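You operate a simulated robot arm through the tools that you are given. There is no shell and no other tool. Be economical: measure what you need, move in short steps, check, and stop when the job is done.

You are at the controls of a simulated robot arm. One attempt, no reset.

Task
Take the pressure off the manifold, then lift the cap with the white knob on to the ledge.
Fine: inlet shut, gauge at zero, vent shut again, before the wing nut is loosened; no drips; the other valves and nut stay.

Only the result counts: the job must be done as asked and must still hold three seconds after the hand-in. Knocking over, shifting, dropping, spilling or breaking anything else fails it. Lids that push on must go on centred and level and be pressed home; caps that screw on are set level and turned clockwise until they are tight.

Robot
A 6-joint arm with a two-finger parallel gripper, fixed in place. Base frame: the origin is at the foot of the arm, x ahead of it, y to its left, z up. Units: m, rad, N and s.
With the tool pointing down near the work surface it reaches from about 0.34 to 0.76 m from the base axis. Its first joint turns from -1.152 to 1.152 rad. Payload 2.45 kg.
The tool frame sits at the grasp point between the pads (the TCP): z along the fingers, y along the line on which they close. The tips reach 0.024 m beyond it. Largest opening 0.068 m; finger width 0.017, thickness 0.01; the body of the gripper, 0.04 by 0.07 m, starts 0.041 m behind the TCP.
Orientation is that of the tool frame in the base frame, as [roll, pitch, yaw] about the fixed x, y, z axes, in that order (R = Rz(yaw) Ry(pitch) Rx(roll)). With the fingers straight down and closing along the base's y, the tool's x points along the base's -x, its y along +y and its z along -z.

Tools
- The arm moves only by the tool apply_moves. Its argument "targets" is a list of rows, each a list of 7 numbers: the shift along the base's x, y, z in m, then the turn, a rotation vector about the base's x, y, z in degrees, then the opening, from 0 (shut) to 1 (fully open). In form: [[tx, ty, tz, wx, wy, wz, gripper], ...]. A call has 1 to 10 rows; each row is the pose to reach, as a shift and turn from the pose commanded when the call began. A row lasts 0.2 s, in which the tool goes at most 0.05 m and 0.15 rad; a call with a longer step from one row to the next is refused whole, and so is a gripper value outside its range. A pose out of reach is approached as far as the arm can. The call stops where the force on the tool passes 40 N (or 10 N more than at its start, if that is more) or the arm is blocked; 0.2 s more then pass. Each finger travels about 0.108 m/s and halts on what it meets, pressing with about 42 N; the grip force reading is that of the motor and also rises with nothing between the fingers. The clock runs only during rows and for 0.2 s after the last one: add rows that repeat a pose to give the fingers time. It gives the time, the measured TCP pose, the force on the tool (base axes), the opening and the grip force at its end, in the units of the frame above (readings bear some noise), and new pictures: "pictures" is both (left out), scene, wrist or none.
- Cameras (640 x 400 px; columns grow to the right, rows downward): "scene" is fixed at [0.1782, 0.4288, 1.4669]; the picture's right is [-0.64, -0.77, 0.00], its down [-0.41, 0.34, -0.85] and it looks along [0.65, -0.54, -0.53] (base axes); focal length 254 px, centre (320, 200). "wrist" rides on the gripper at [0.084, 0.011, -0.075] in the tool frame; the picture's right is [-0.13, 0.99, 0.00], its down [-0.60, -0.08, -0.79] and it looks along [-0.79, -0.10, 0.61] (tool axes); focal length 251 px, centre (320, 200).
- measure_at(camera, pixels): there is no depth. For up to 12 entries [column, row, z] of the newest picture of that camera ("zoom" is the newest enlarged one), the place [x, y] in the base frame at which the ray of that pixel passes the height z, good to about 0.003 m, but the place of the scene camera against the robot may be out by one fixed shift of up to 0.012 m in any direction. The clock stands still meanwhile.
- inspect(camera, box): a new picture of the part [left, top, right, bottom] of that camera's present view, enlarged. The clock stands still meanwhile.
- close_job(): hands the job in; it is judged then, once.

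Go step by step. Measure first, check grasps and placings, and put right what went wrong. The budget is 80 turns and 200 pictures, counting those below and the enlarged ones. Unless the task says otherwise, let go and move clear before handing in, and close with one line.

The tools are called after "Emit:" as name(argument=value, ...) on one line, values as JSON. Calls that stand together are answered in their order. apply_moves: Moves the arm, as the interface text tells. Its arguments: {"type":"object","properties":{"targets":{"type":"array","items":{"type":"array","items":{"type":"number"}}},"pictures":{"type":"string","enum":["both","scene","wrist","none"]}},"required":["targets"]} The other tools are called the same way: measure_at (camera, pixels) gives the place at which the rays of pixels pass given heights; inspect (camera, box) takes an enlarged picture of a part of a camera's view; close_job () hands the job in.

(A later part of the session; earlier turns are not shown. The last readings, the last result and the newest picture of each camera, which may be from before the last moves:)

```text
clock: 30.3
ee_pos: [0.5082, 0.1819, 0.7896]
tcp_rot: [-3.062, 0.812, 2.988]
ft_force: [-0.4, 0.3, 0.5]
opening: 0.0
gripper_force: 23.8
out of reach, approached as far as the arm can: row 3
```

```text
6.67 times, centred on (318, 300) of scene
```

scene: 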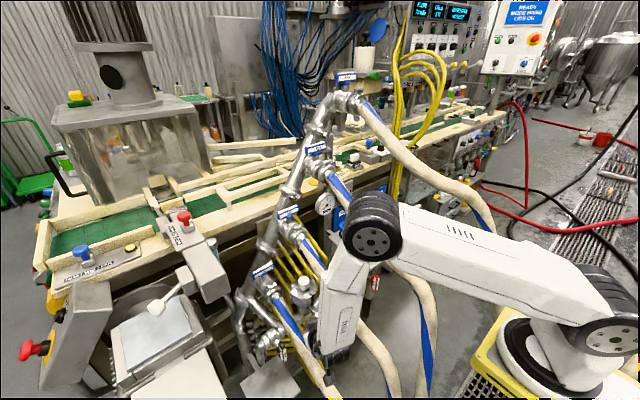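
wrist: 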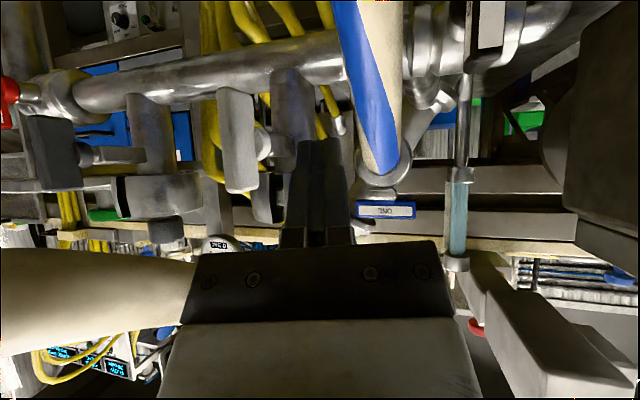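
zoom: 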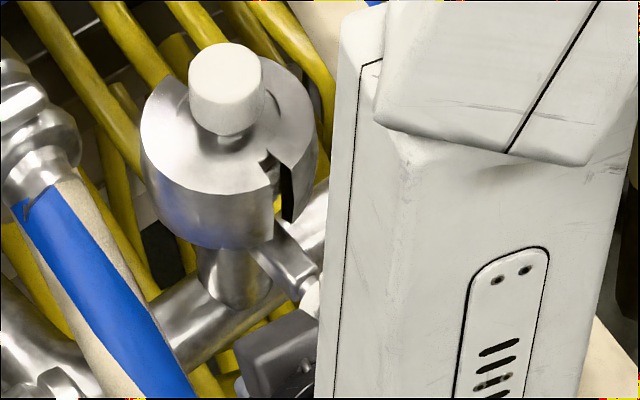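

Good view: the paddle spans wrist (217-260, 87-193), the finger still to its left. I'll refine its position before pushing.

Emit:
measure_at(camera="wrist", pixels=[[220, 90, 0.74], [220, 90, 0.75], [230, 190, 0.79], [230, 190, 0.8], [220, 140, 0.76], [220, 140, 0.77], [262, 145, 0.76], [262, 145, 0.77], [253, 96, 0.74], [253, 96, 0.75]])

```text
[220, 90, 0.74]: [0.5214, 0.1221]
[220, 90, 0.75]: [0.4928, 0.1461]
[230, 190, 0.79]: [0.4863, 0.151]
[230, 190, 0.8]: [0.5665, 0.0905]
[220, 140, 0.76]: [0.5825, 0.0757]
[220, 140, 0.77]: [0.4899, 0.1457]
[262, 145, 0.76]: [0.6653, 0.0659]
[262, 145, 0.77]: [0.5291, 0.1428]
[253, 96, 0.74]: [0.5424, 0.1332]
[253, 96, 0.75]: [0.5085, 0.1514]
```

Paddle: x 0.515-0.541, y 0.131, z 0.742-0.794, axis at z 0.768. Now I'll push the lower half to the right along the arc.

Emit:
apply_moves(targets=[[0.003, -0.008, -0.014, 0, 0, 0, 0], [0.003, -0.0195, -0.023, 0, 0, 0, 0], [0.003, -0.031, -0.023, 0, 0, 0, 0], [0.003, -0.036, -0.0265, 0, 0, 0, 0], [0.003, -0.042, -0.029, 0, 0, 0, 0], [0.003, -0.048, -0.029, 0, 0, 0, 0]])

Emit:
inspect(camera="wrist", box=[200, 60, 392, 180])

```text
clock: 31.7
ee_pos: [0.5331, 0.1501, 0.7678]
tcp_rot: [-3.049, 0.806, 2.998]
ft_force: [0.4, 1.1, -0.2]
opening: 0.0
gripper_force: 23.2
out of reach, approached as far as the arm can: row 1, 2, 3, 4, 5, 6
```

scene: 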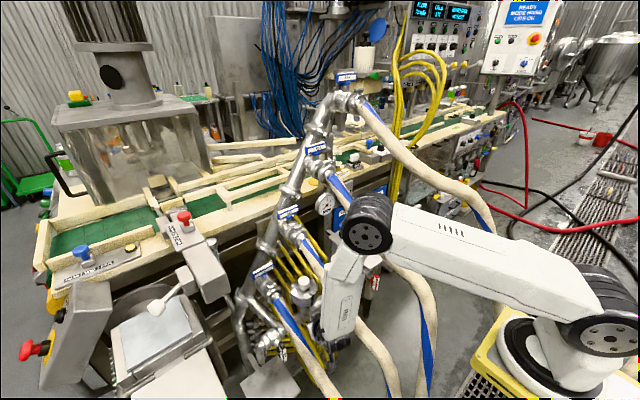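
wrist: 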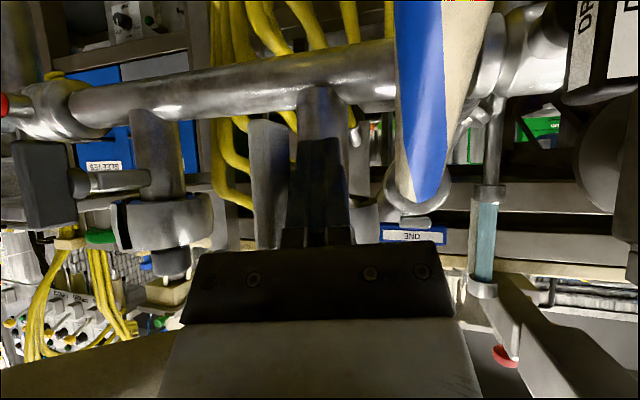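

```text
3.33 times, centred on (296, 120) of wrist
```

zoom: 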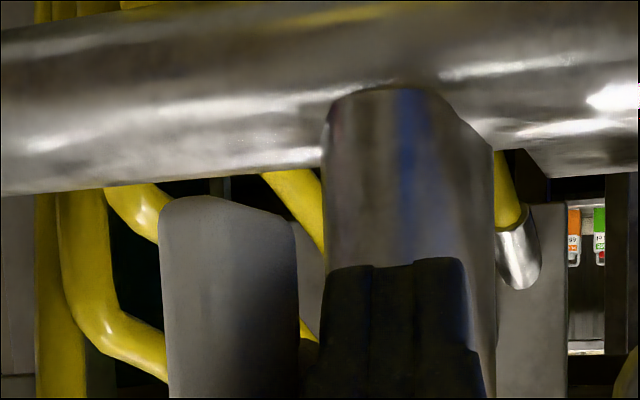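

The arm hit its inner reach limit in this pose, so the finger overshot in x and missed the push. I'll back out left and use a steeper tool, which has more room.

Emit:
apply_moves(targets=[[0, 0.02, 0.005, 0, 0, 0, 0], [-0.01, 0.022, 0.02, 0, 7, 0, 0], [-0.02, 0.02, 0.018, 0, 15, 0, 0], [-0.02, 0.014, 0.004, 0, 15, 0, 0]])

Emit:
inspect(camera="wrist", box=[200, 60, 392, 180])

```text
clock: 32.7
ee_pos: [0.5122, 0.1627, 0.7701]
tcp_rot: [-3.024, 0.554, 3.013]
ft_force: [0.3, 0.3, 0.2]
opening: 0.0
gripper_force: 23.9
```

scene: 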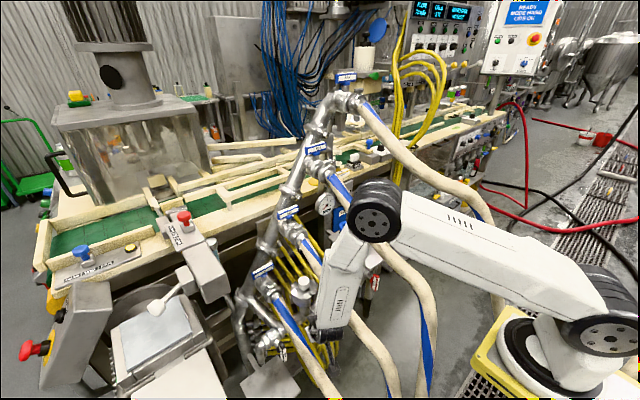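
wrist: 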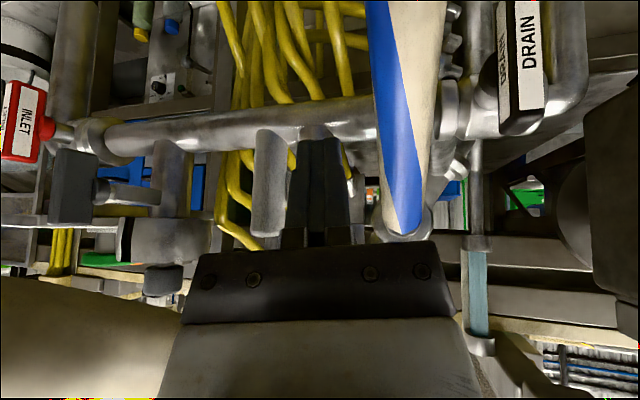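

```text
3.33 times, centred on (296, 120) of wrist
```

zoom: 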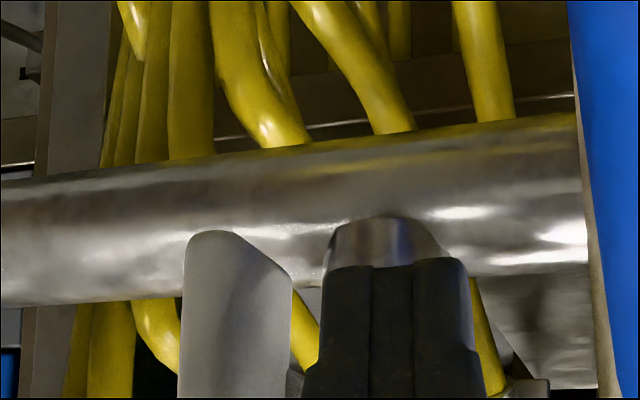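

Now in reach, the finger just left of the paddle's lower half. Pushing it to the right along the arc.

Emit:
apply_moves(targets=[[0, -0.011, 0.0, 0, 0, 0, 0], [0, -0.016, -0.0035, 0, 0, 0, 0], [0, -0.022, -0.006, 0, 0, 0, 0], [0, -0.0284, -0.006, 0, 0, 0, 0]])

Emit:
inspect(camera="wrist", box=[200, 60, 392, 180])

```text
clock: 33.6
ee_pos: [0.5157, 0.1482, 0.7653]
tcp_rot: [-3.032, 0.556, 3.028]
ft_force: [-1.7, 5.6, -0.1]
opening: 0.0001
gripper_force: 23.7
stopped in row 4: the force on the tool passed its limit (the readings are from after the stop); the commanded pose is now the measured one
```

scene: 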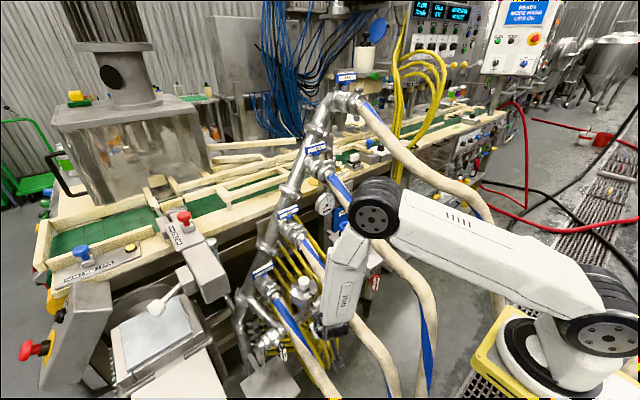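
wrist: 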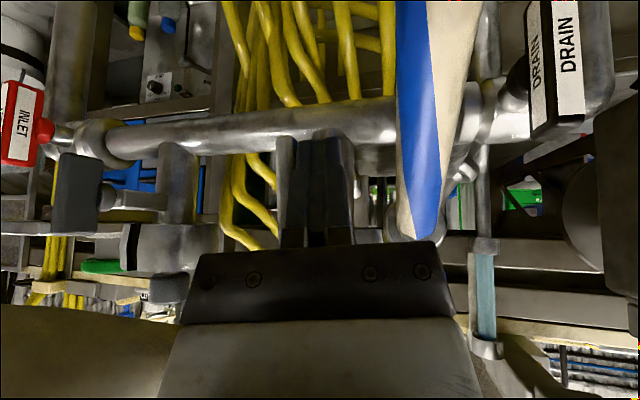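

```text
3.33 times, centred on (296, 120) of wrist
```

zoom: 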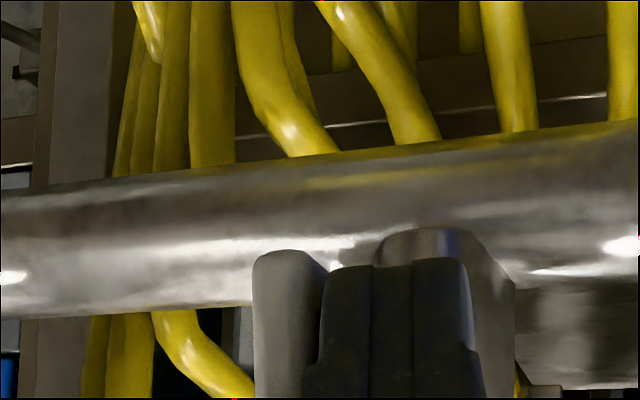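

The push stalled at the force limit with the paddle unmoved: the nut is tight and needs a grip and twist. I'll back up, square the fingers to the paddle with a slight lean, and open halfway.

Emit:
apply_moves(targets=[[0, 0.015, 0.01, 0, 0, 0, 0], [-0.015, 0.014, 0.045, -3, 0, 3, 0], [-0.025, 0.006, 0.065, -6, 0, 7, 0.5], [-0.029, -0.002, 0.068, -8, 0, 10, 0.5], [-0.029, -0.002, 0.068, -8, 0, 10, 0.5]])

Emit:
inspect(camera="wrist", box=[220, 40, 412, 160])

```text
clock: 34.8
ee_pos: [0.4884, 0.1451, 0.8356]
tcp_rot: [-2.865, 0.553, -2.995]
ft_force: [-0.5, -0.3, 0.6]
opening: 0.0341
gripper_force: 0.0
```

scene: 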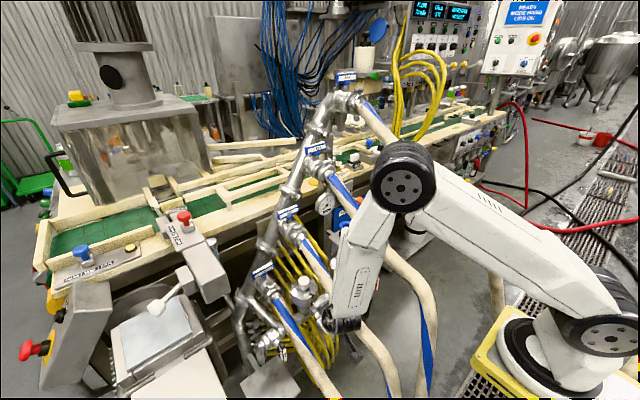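
wrist: 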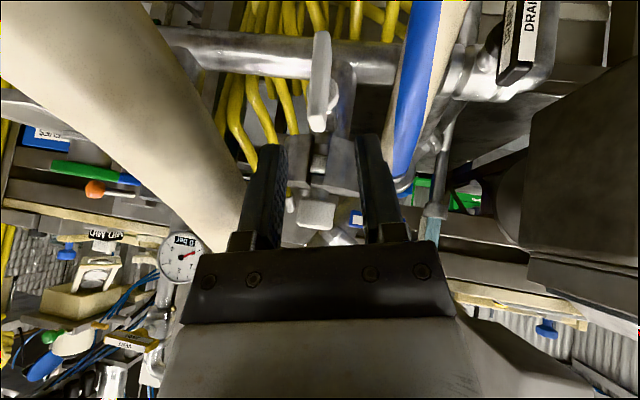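

```text
3.33 times, centred on (316, 100) of wrist
```

zoom: 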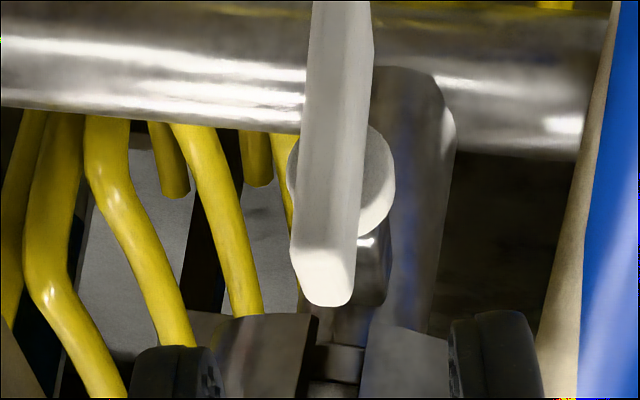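

The paddle is centred between the fingers (wrist (318,85)). I'll advance onto it and close.

Emit:
apply_moves(targets=[[0.018, -0.007, -0.033, 0, 0, 0, 0.5], [0.036, -0.014, -0.064, 0, 0, 0, 0.5], [0.036, -0.014, -0.064, 0, 0, 0, 0.2], [0.036, -0.014, -0.064, 0, 0, 0, 0], [0.036, -0.014, -0.064, 0, 0, 0, 0]])

Emit:
inspect(camera="wrist", box=[220, 80, 412, 200])

```text
clock: 36.0
ee_pos: [0.5242, 0.1292, 0.7671]
tcp_rot: [-2.865, 0.553, -2.997]
ft_force: [2.4, -12.2, -3.7]
opening: 0.0099
gripper_force: 31.3
```

scene: 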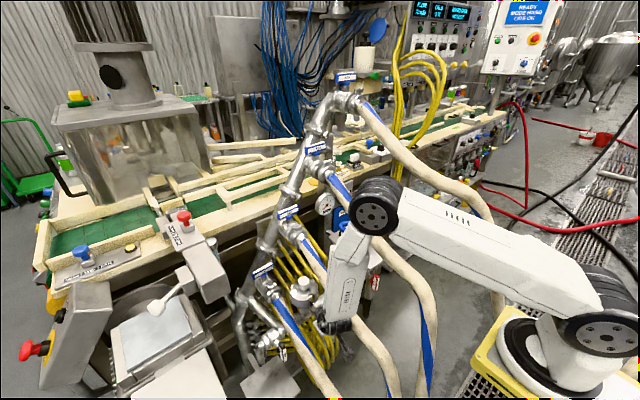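
wrist: 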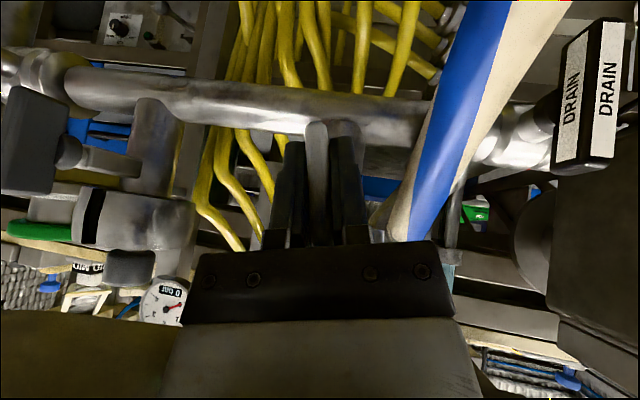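

```text
3.33 times, centred on (316, 140) of wrist
```

zoom: 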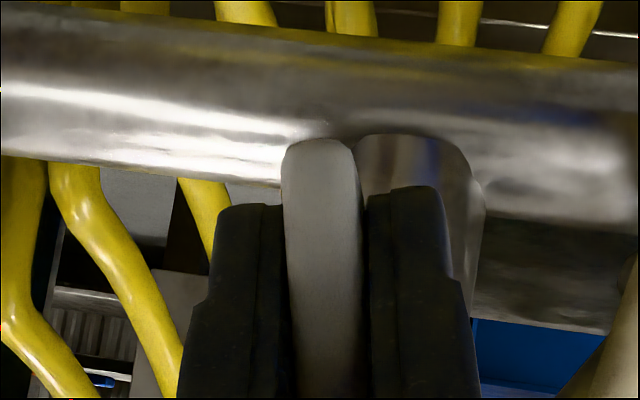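

Gripped: opening 10 mm, and the paddle lies along the fingers. Now I'll twist about the bolt axis, leaning the tool to the left (anticlockwise seen from the front).

Emit:
apply_moves(targets=[[0, 0.001, 0, -6, 0, 0, 0], [0, 0.001, 0, -12, 0, 0, 0], [0, 0.001, 0, -18, 0, 0, 0], [0, 0.001, 0, -24, 0, 0, 0], [0, 0.001, 0, -30, 0, 0, 0]])

Emit:
inspect(camera="wrist", box=[220, 80, 412, 200])

Emit:
inspect(camera="scene", box=[270, 270, 366, 330])

```text
clock: 37.2
ee_pos: [0.5208, 0.1302, 0.7688]
tcp_rot: [-2.298, 0.402, -2.729]
ft_force: [10.7, -24.1, -10.4]
opening: 0.0102
gripper_force: 30.9
```

scene: 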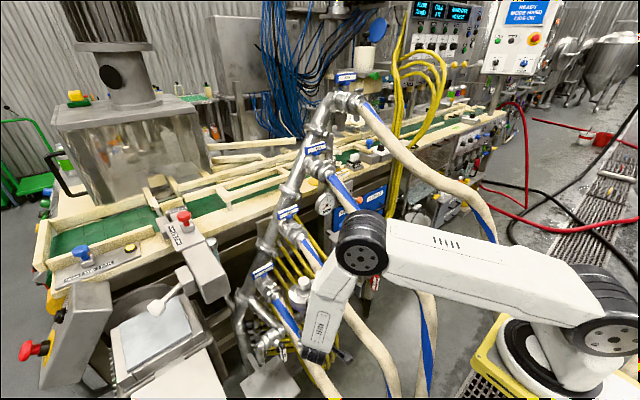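
wrist: 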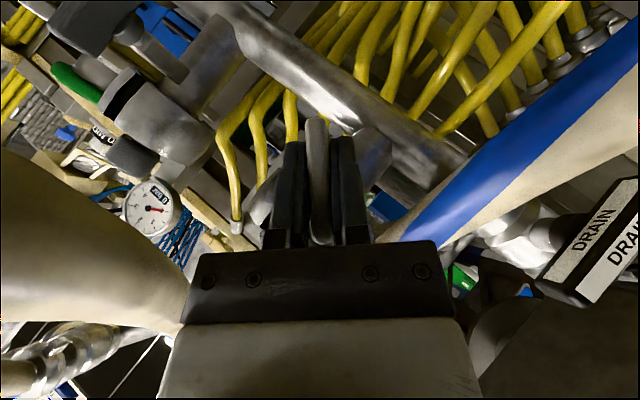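

```text
3.33 times, centred on (316, 140) of wrist
```

zoom: 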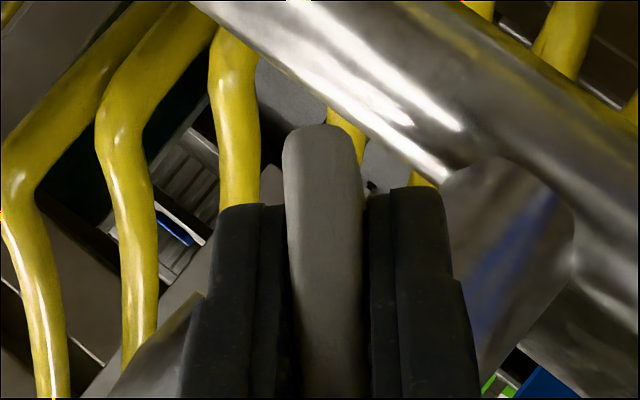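

```text
6.67 times, centred on (318, 300) of scene
```

zoom: 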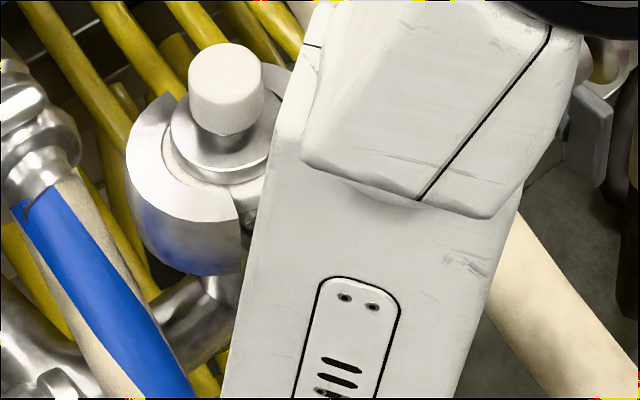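

The paddle turns with the grip, and the clamp halves around the white cap are spreading apart (scene zoom (150,200)). I'll carry on turning and check again.

Emit:
apply_moves(targets=[[0, -0.002, 0, -6, 0, 0, 0], [0, -0.002, 0, -12, 0, 0, 0], [0, -0.002, 0, -18, 0, 0, 0], [0, -0.002, 0, -24, 0, 0, 0]])

Emit:
inspect(camera="scene", box=[260, 260, 356, 320])

Emit:
inspect(camera="wrist", box=[220, 80, 412, 200])

```text
clock: 38.2
ee_pos: [0.5218, 0.1294, 0.7676]
tcp_rot: [-1.913, 0.208, -2.603]
ft_force: [-10.4, 14.3, -20.0]
opening: 0.0098
gripper_force: 31.2
```

scene: 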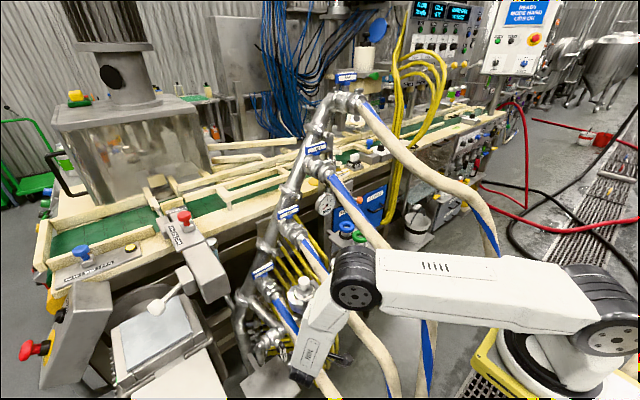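
wrist: 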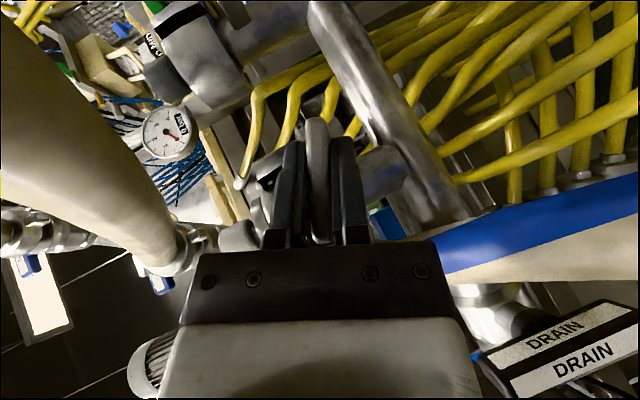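

```text
6.67 times, centred on (308, 290) of scene
```

zoom: 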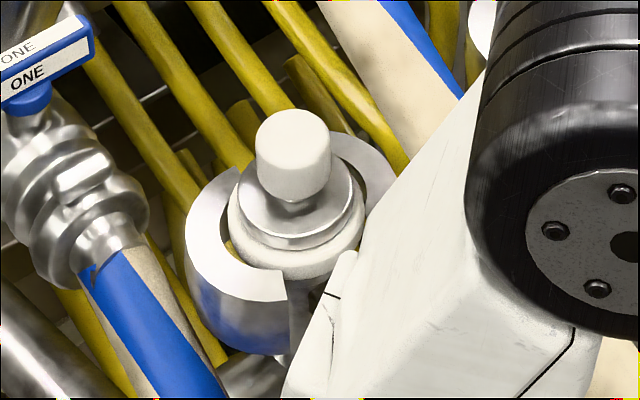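

```text
3.33 times, centred on (316, 140) of wrist
```

zoom: 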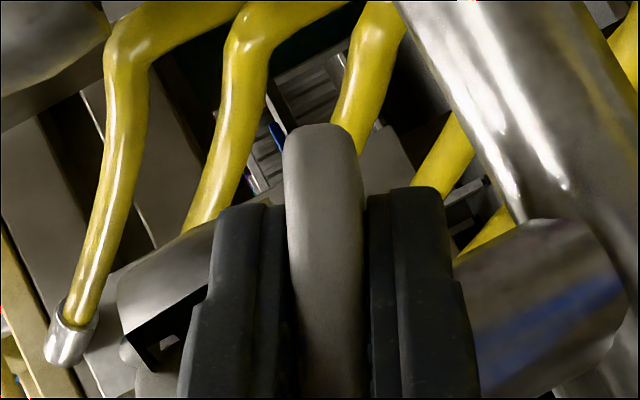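

The clamp halves now stand well clear of the cap. I'll turn a little more for margin, then release.

Emit:
apply_moves(targets=[[0, 0, -0.002, -6, 0, 0, 0], [0, 0, -0.002, -12, 0, 0, 0], [0, 0, -0.002, -17, 0, 0, 0], [0, 0, -0.002, -17, 0, 0, 0.25], [0, 0, -0.002, -17, 0, 0, 0.5], [0, 0, -0.002, -17, 0, 0, 0.5]])

Emit:
inspect(camera="scene", box=[260, 260, 356, 320])

Emit:
inspect(camera="wrist", box=[220, 80, 412, 200])

```text
clock: 39.6
ee_pos: [0.522, 0.1305, 0.7664]
tcp_rot: [-1.653, 0.055, -2.575]
ft_force: [-0.9, 0.6, 0.4]
opening: 0.034
gripper_force: 0.1
```

scene: 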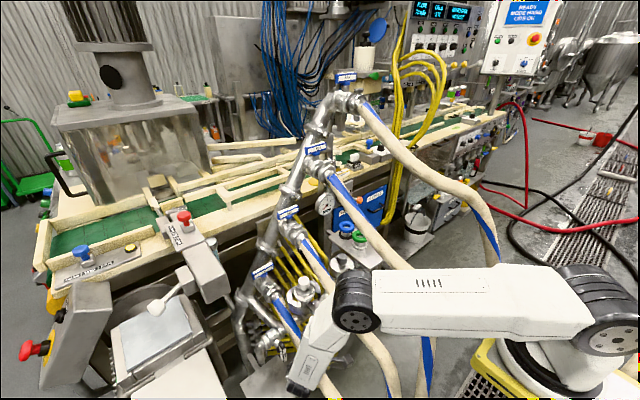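
wrist: 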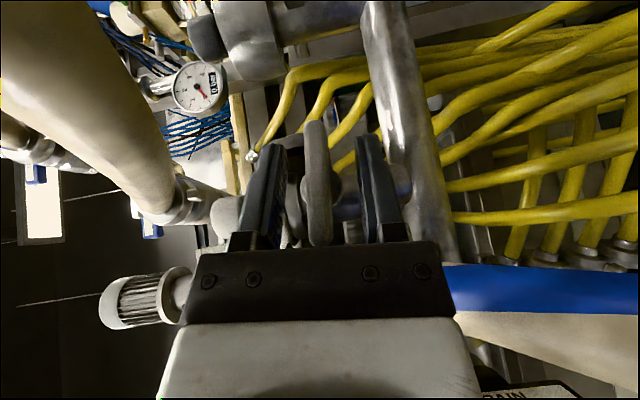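

```text
6.67 times, centred on (308, 290) of scene
```

zoom: 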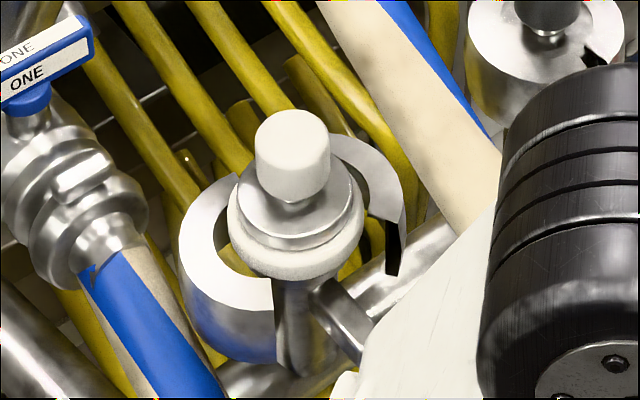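

```text
3.33 times, centred on (316, 140) of wrist
```

zoom: 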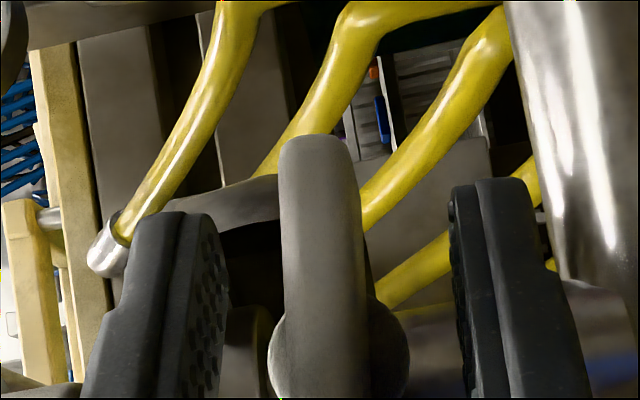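

The clamp is wide open and the wing released. I'll slide back off the paddle and begin swinging the tool upright to come down on the knob from above-left.

Emit:
apply_moves(targets=[[-0.02, 0.03, 0.004, 0, 0, 0, 0.5], [-0.035, 0.055, 0.012, 0, 0, 0, 0.5], [-0.035, 0.06, 0.04, 6.9, -2.3, -3.5, 0.5], [-0.035, 0.06, 0.07, 13.7, -4.5, -7, 0.5], [-0.035, 0.06, 0.1, 20.6, -6.8, -10.4, 0.5], [-0.03, 0.06, 0.12, 27.5, -9.1, -13.9, 0.5], [-0.025, 0.06, 0.14, 34.4, -11.3, -17.4, 0.5], [-0.02, 0.06, 0.15, 41.2, -13.6, -20.9, 0.5]], pictures="scene")

Emit:
apply_moves(targets=[[0.005, 0, 0.0, 6.9, -2.3, -3.5, 0.5], [0.01, 0, 0.0, 13.7, -4.5, -7, 0.5], [0.015, 0, 0.0, 20.6, -6.8, -10.4, 0.5], [0.02, 0, 0.0, 27.5, -9.1, -13.9, 0.5], [0.025, 0, 0.0, 34.4, -11.3, -17.4, 0.5], [0.03, 0, 0.0, 41.2, -13.6, -20.9, 0.5]])

```text
clock: 41.4
ee_pos: [0.5033, 0.1908, 0.9158]
tcp_rot: [-2.297, 0.499, 3.14]
ft_force: [0.1, -1.5, 0.4]
opening: 0.034
gripper_force: 0.2
```

scene: 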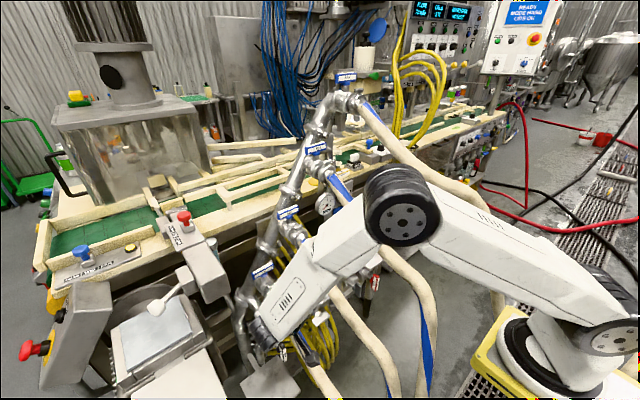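

```text
clock: 42.8
ee_pos: [0.5313, 0.1897, 0.9155]
tcp_rot: [3.14, 0.437, 2.357]
ft_force: [-0.1, -0.8, 1.2]
opening: 0.0339
gripper_force: 0.0
```

scene: 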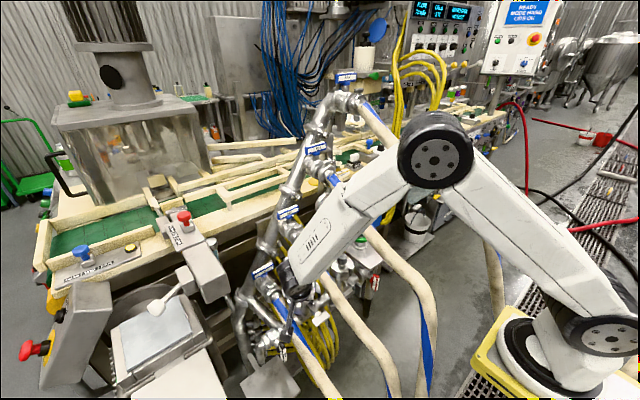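
wrist: 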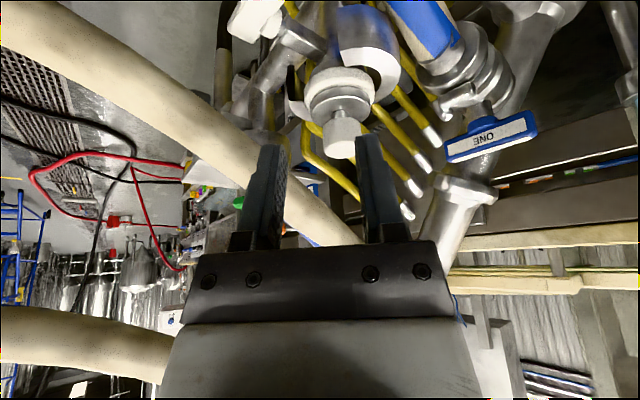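

The tool is in the planned attitude and the freed cap with its knob is in view at wrist (341,135). I'll fix the knob's position.

Emit:
measure_at(camera="wrist", pixels=[[341, 150, 0.845], [341, 138, 0.832], [340, 112, 0.815], [311, 100, 0.812], [370, 100, 0.812], [330, 138, 0.832], [356, 138, 0.832]])

Emit:
inspect(camera="wrist", box=[260, 40, 420, 140])

Emit:
inspect(camera="scene", box=[260, 250, 356, 310])

```text
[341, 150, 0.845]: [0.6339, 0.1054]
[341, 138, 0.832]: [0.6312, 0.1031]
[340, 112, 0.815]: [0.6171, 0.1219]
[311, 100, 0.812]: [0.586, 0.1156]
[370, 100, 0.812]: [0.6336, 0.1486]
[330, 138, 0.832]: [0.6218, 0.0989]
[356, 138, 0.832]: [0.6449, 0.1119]
```

```text
4.00 times, centred on (340, 90) of wrist
```

zoom: 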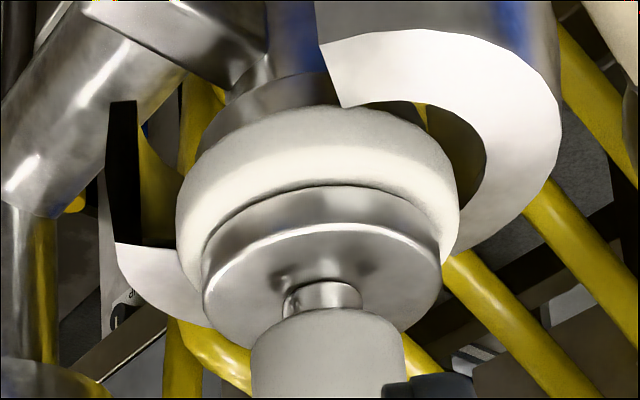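

```text
6.67 times, centred on (308, 280) of scene
```

zoom: 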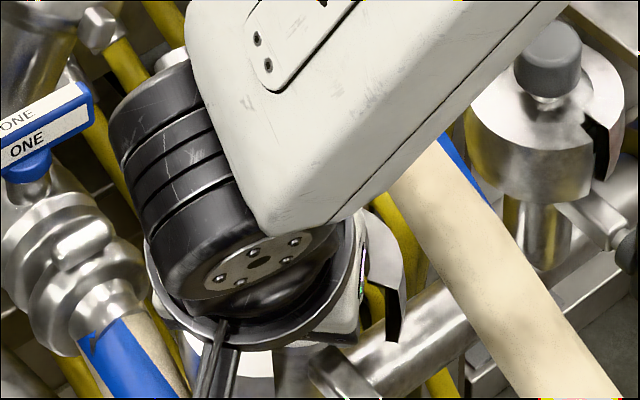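

The views put the knob near (0.611,0.125,0.842), about 33 mm across. I'll open fully and move to a pre-grasp point along the tool axis, then re-measure.

Emit:
apply_moves(targets=[[0.025, -0.018, 0, 0, 0, 0, 1], [0.05, -0.036, -0.003, 0, 0, 0, 1], [0.062, -0.048, -0.0105, 0, 0, 0, 1]], pictures="wrist")

Emit:
inspect(camera="wrist", box=[230, 60, 422, 180])

Emit:
inspect(camera="scene", box=[260, 250, 356, 310])

```text
clock: 43.6
ee_pos: [0.5935, 0.1413, 0.9043]
tcp_rot: [-3.14, 0.441, 2.358]
ft_force: [0.1, -0.5, 0.7]
opening: 0.0677
gripper_force: 0.0
```

wrist: 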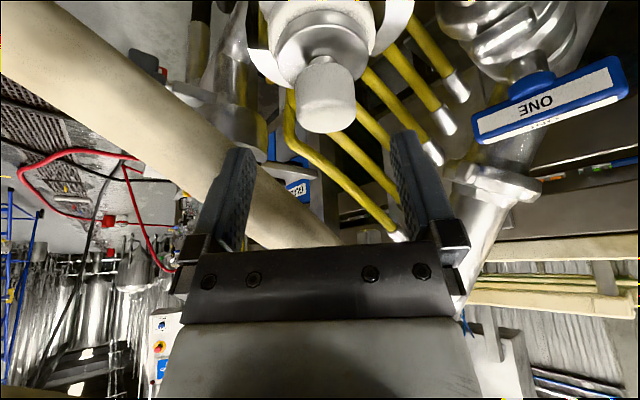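

```text
3.33 times, centred on (326, 120) of wrist
```

zoom: 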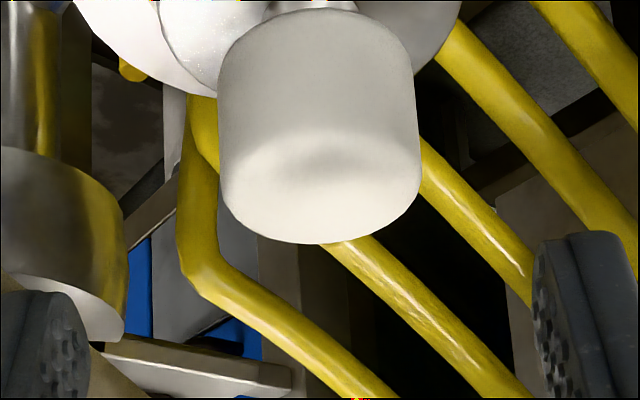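

```text
6.67 times, centred on (308, 280) of scene
```

zoom: 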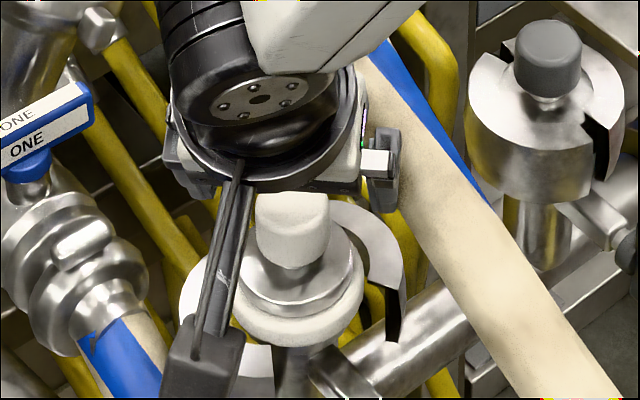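

The knob (wrist cols 296-356) sits centrally between the fingers. I'll descend along the tool axis onto it, staying just above the disc.

Emit:
apply_moves(targets=[[0.01, -0.007, -0.027, 0, 0, 0, 1], [0.0205, -0.0138, -0.0535, 0, 0, 0, 1]])

Emit:
inspect(camera="wrist", box=[200, 0, 440, 150])

Emit:
inspect(camera="scene", box=[260, 250, 356, 310])

```text
clock: 44.2
ee_pos: [0.6136, 0.1267, 0.852]
tcp_rot: [3.141, 0.438, 2.356]
ft_force: [-0.8, -0.7, -0.2]
opening: 0.0677
gripper_force: 0.0
```

scene: 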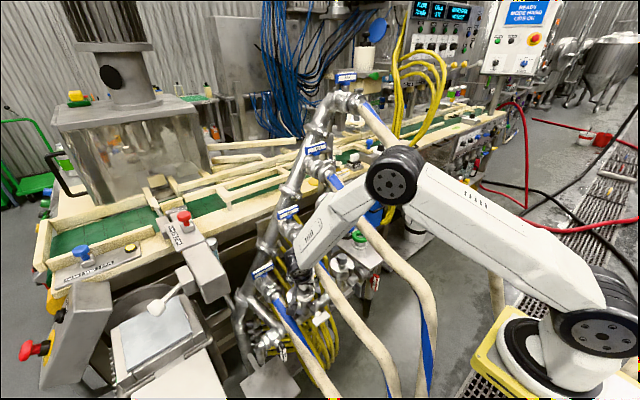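
wrist: 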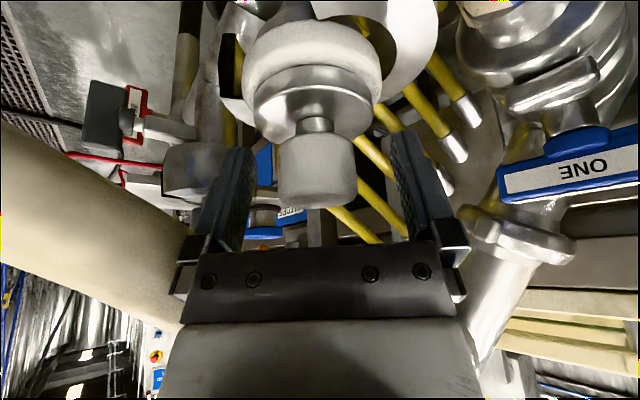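

```text
2.67 times, centred on (320, 75) of wrist
```

zoom: 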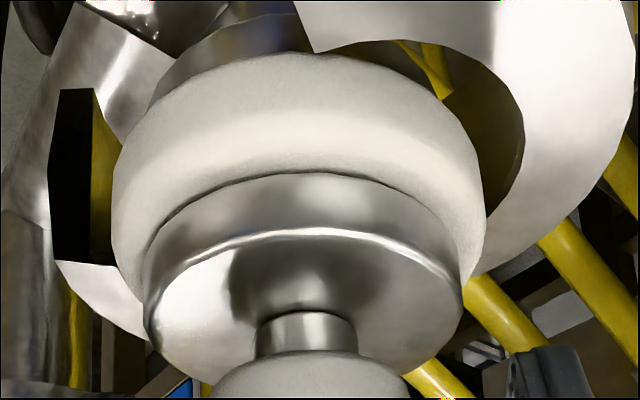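

```text
6.67 times, centred on (308, 280) of scene
```

zoom: 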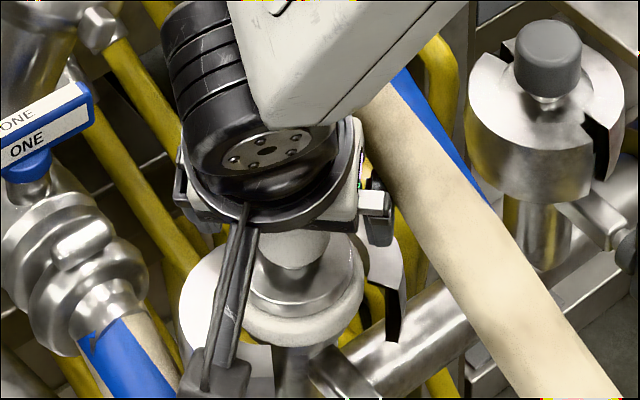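

The knob is centred and about 11 mm below the grasp point, with 3 cm to spare above the disc. I'll advance 10 mm and close.

Emit:
apply_moves(targets=[[0.003, -0.003, -0.009, 0, 0, 0, 1], [0.003, -0.003, -0.009, 0, 0, 0, 0.7], [0.003, -0.003, -0.009, 0, 0, 0, 0.5], [0.003, -0.003, -0.009, 0, 0, 0, 0.3], [0.003, -0.003, -0.009, 0, 0, 0, 0], [0.003, -0.003, -0.009, 0, 0, 0, 0]], pictures="wrist")

Emit:
inspect(camera="scene", box=[260, 250, 356, 310])

```text
clock: 45.6
ee_pos: [0.6176, 0.1248, 0.8431]
tcp_rot: [-3.141, 0.437, 2.358]
ft_force: [-0.6, -0.4, 0.3]
opening: 0.0494
gripper_force: 42.0
```

wrist: 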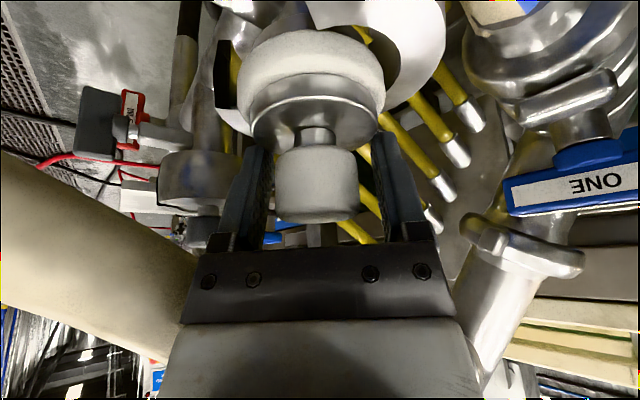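

```text
6.67 times, centred on (308, 280) of scene
```

zoom: 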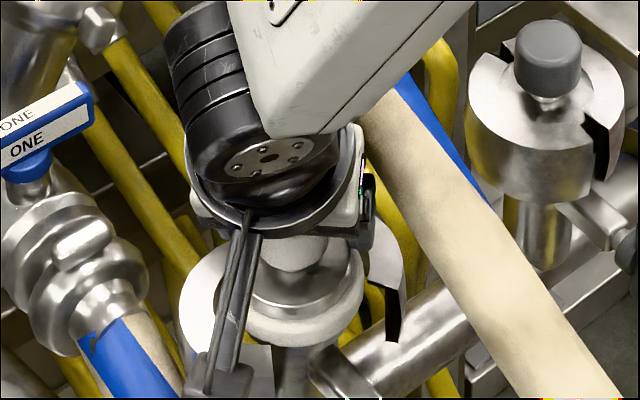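

The fingers halted at 49 mm without reaching the knob (gaps visible at wrist (270,180) and (370,180)); the tips probably meet the flare towards the disc. I'll open, back up 17 mm and close on the knob's upper part.

Emit:
apply_moves(targets=[[0, 0, 0, 0, 0, 0, 0.9], [0, 0, 0, 0, 0, 0, 0.9], [-0.005, 0.005, 0.0155, 0, 0, 0, 0.9], [-0.005, 0.005, 0.0155, 0, 0, 0, 0.6], [-0.005, 0.005, 0.0155, 0, 0, 0, 0.3], [-0.005, 0.005, 0.0155, 0, 0, 0, 0], [-0.005, 0.005, 0.0155, 0, 0, 0, 0]], pictures="wrist")

Emit:
inspect(camera="wrist", box=[200, 100, 440, 250])

```text
clock: 47.2
ee_pos: [0.6106, 0.1302, 0.8583]
tcp_rot: [-3.14, 0.439, 2.358]
ft_force: [-1.8, -0.5, 1.6]
opening: 0.0324
gripper_force: 41.9
```

wrist: 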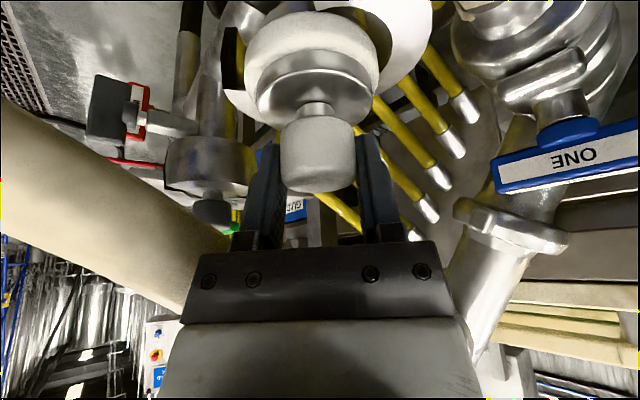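

```text
2.67 times, centred on (320, 175) of wrist
```

zoom: 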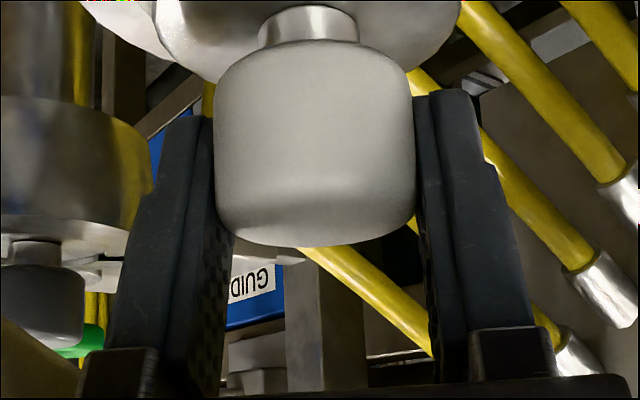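

The fingers now hold the knob (opening 32 mm), but it sits about 5 mm towards the camera side of the pads. I'll re-grip better centred.

Emit:
apply_moves(targets=[[0, 0, 0, 0, 0, 0, 0.65], [0, 0, 0, 0, 0, 0, 0.65], [-0.003, 0.005, -0.003, 0, 0, 0, 0.65], [-0.003, 0.005, -0.003, 0, 0, 0, 0.4], [-0.003, 0.005, -0.003, 0, 0, 0, 0], [-0.003, 0.005, -0.003, 0, 0, 0, 0]], pictures="wrist")

Emit:
inspect(camera="wrist", box=[200, 100, 440, 250])

```text
clock: 48.6
ee_pos: [0.6086, 0.1353, 0.856]
tcp_rot: [-3.141, 0.438, 2.359]
ft_force: [-0.1, -2.0, -0.1]
opening: 0.0324
gripper_force: 42.2
```

wrist: 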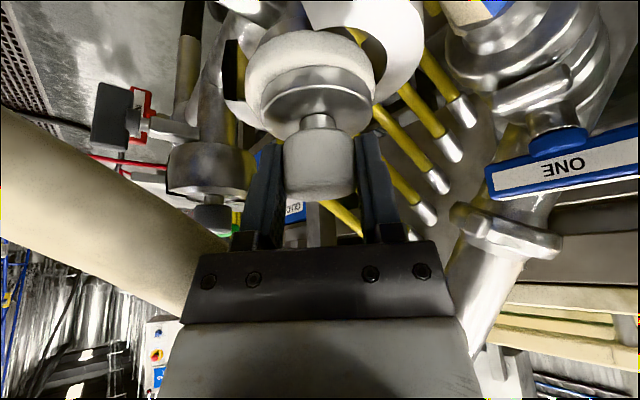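

```text
2.67 times, centred on (320, 175) of wrist
```

zoom: 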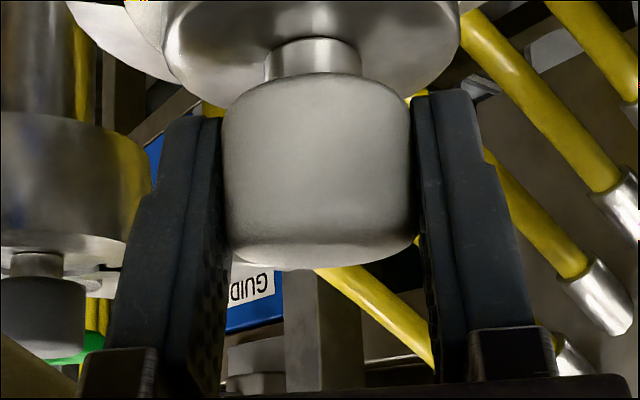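

Well centred now. I'll lift it straight up a little and check that only the cap comes.

Emit:
apply_moves(targets=[[0, 0, 0.01, 0, 0, 0, 0], [0, 0, 0.025, 0, 0, 0, 0]])

Emit:
inspect(camera="wrist", box=[200, 0, 440, 150])

Emit:
inspect(camera="scene", box=[260, 250, 356, 310])

```text
clock: 49.2
ee_pos: [0.61, 0.1347, 0.8826]
tcp_rot: [-3.14, 0.439, 2.358]
ft_force: [-1.3, -0.7, 2.8]
opening: 0.0311
gripper_force: 42.6
```

scene: 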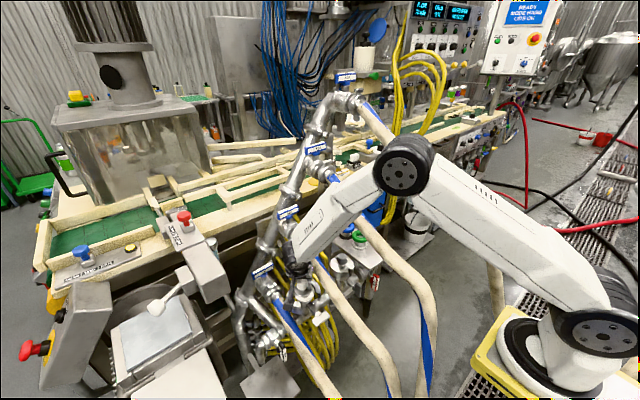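
wrist: 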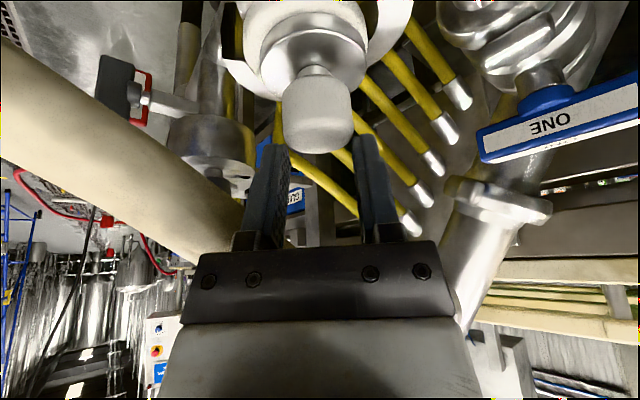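

```text
2.67 times, centred on (320, 75) of wrist
```

zoom: 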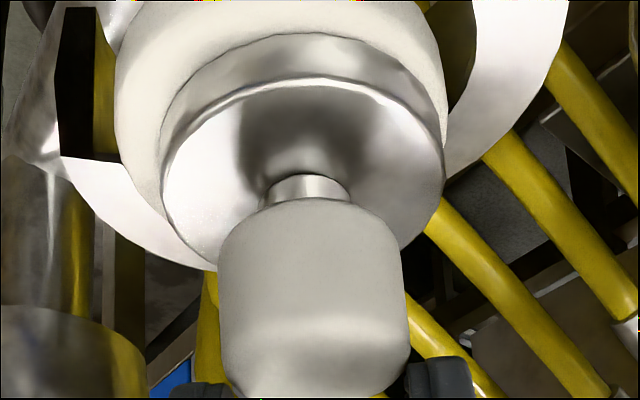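

```text
6.67 times, centred on (308, 280) of scene
```

zoom: 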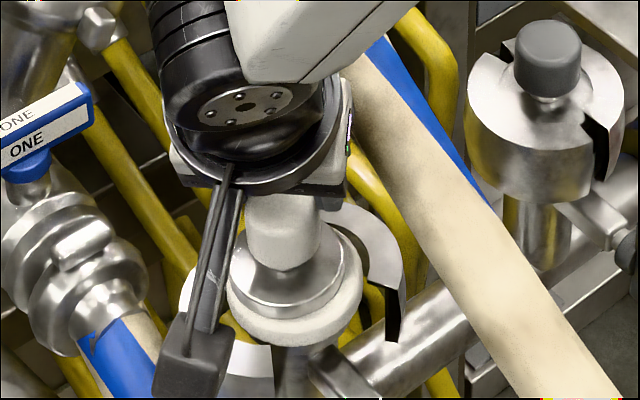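

The fingers slid up the knob while the cap stayed seated: they had been pinching the flare below it (opening went 32.4 to 31.1 mm). I'll open, go down a bit so the tips stay above the knob's lower edge, re-grip and lift slowly.

Emit:
apply_moves(targets=[[0, 0, 0, 0, 0, 0, 0.6], [0, 0, 0, 0, 0, 0, 0.6], [0.003, -0.002, -0.013, 0, 0, 0, 0.6], [0.003, -0.002, -0.013, 0, 0, 0, 0.3], [0.003, -0.002, -0.013, 0, 0, 0, 0], [0.003, -0.002, -0.013, 0, 0, 0, 0], [0.003, -0.002, -0.01, 0, 0, 0, 0], [0.003, -0.002, -0.007, 0, 0, 0, 0], [0.003, -0.002, -0.003, 0, 0, 0, 0]])

Emit:
inspect(camera="wrist", box=[200, 20, 440, 170])

Emit:
inspect(camera="scene", box=[260, 250, 356, 310])

```text
clock: 51.2
ee_pos: [0.6139, 0.1329, 0.8777]
tcp_rot: [-3.139, 0.437, 2.357]
ft_force: [0.1, 0.6, -0.8]
opening: 0.0324
gripper_force: 41.5
```

scene: 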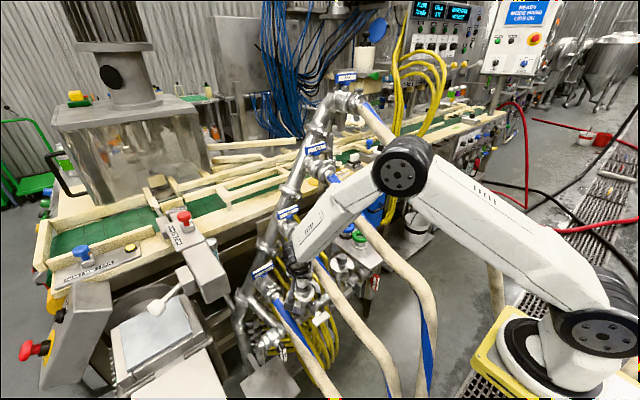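
wrist: 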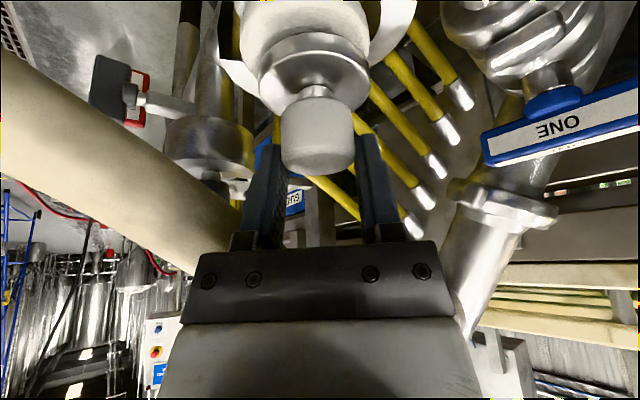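

```text
2.67 times, centred on (320, 95) of wrist
```

zoom: 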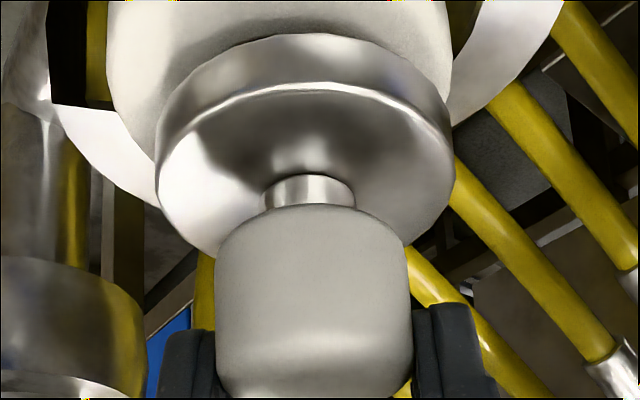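

```text
6.67 times, centred on (308, 280) of scene
```

zoom: 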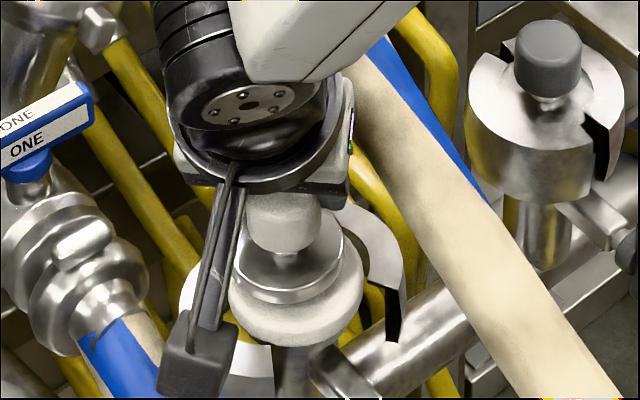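

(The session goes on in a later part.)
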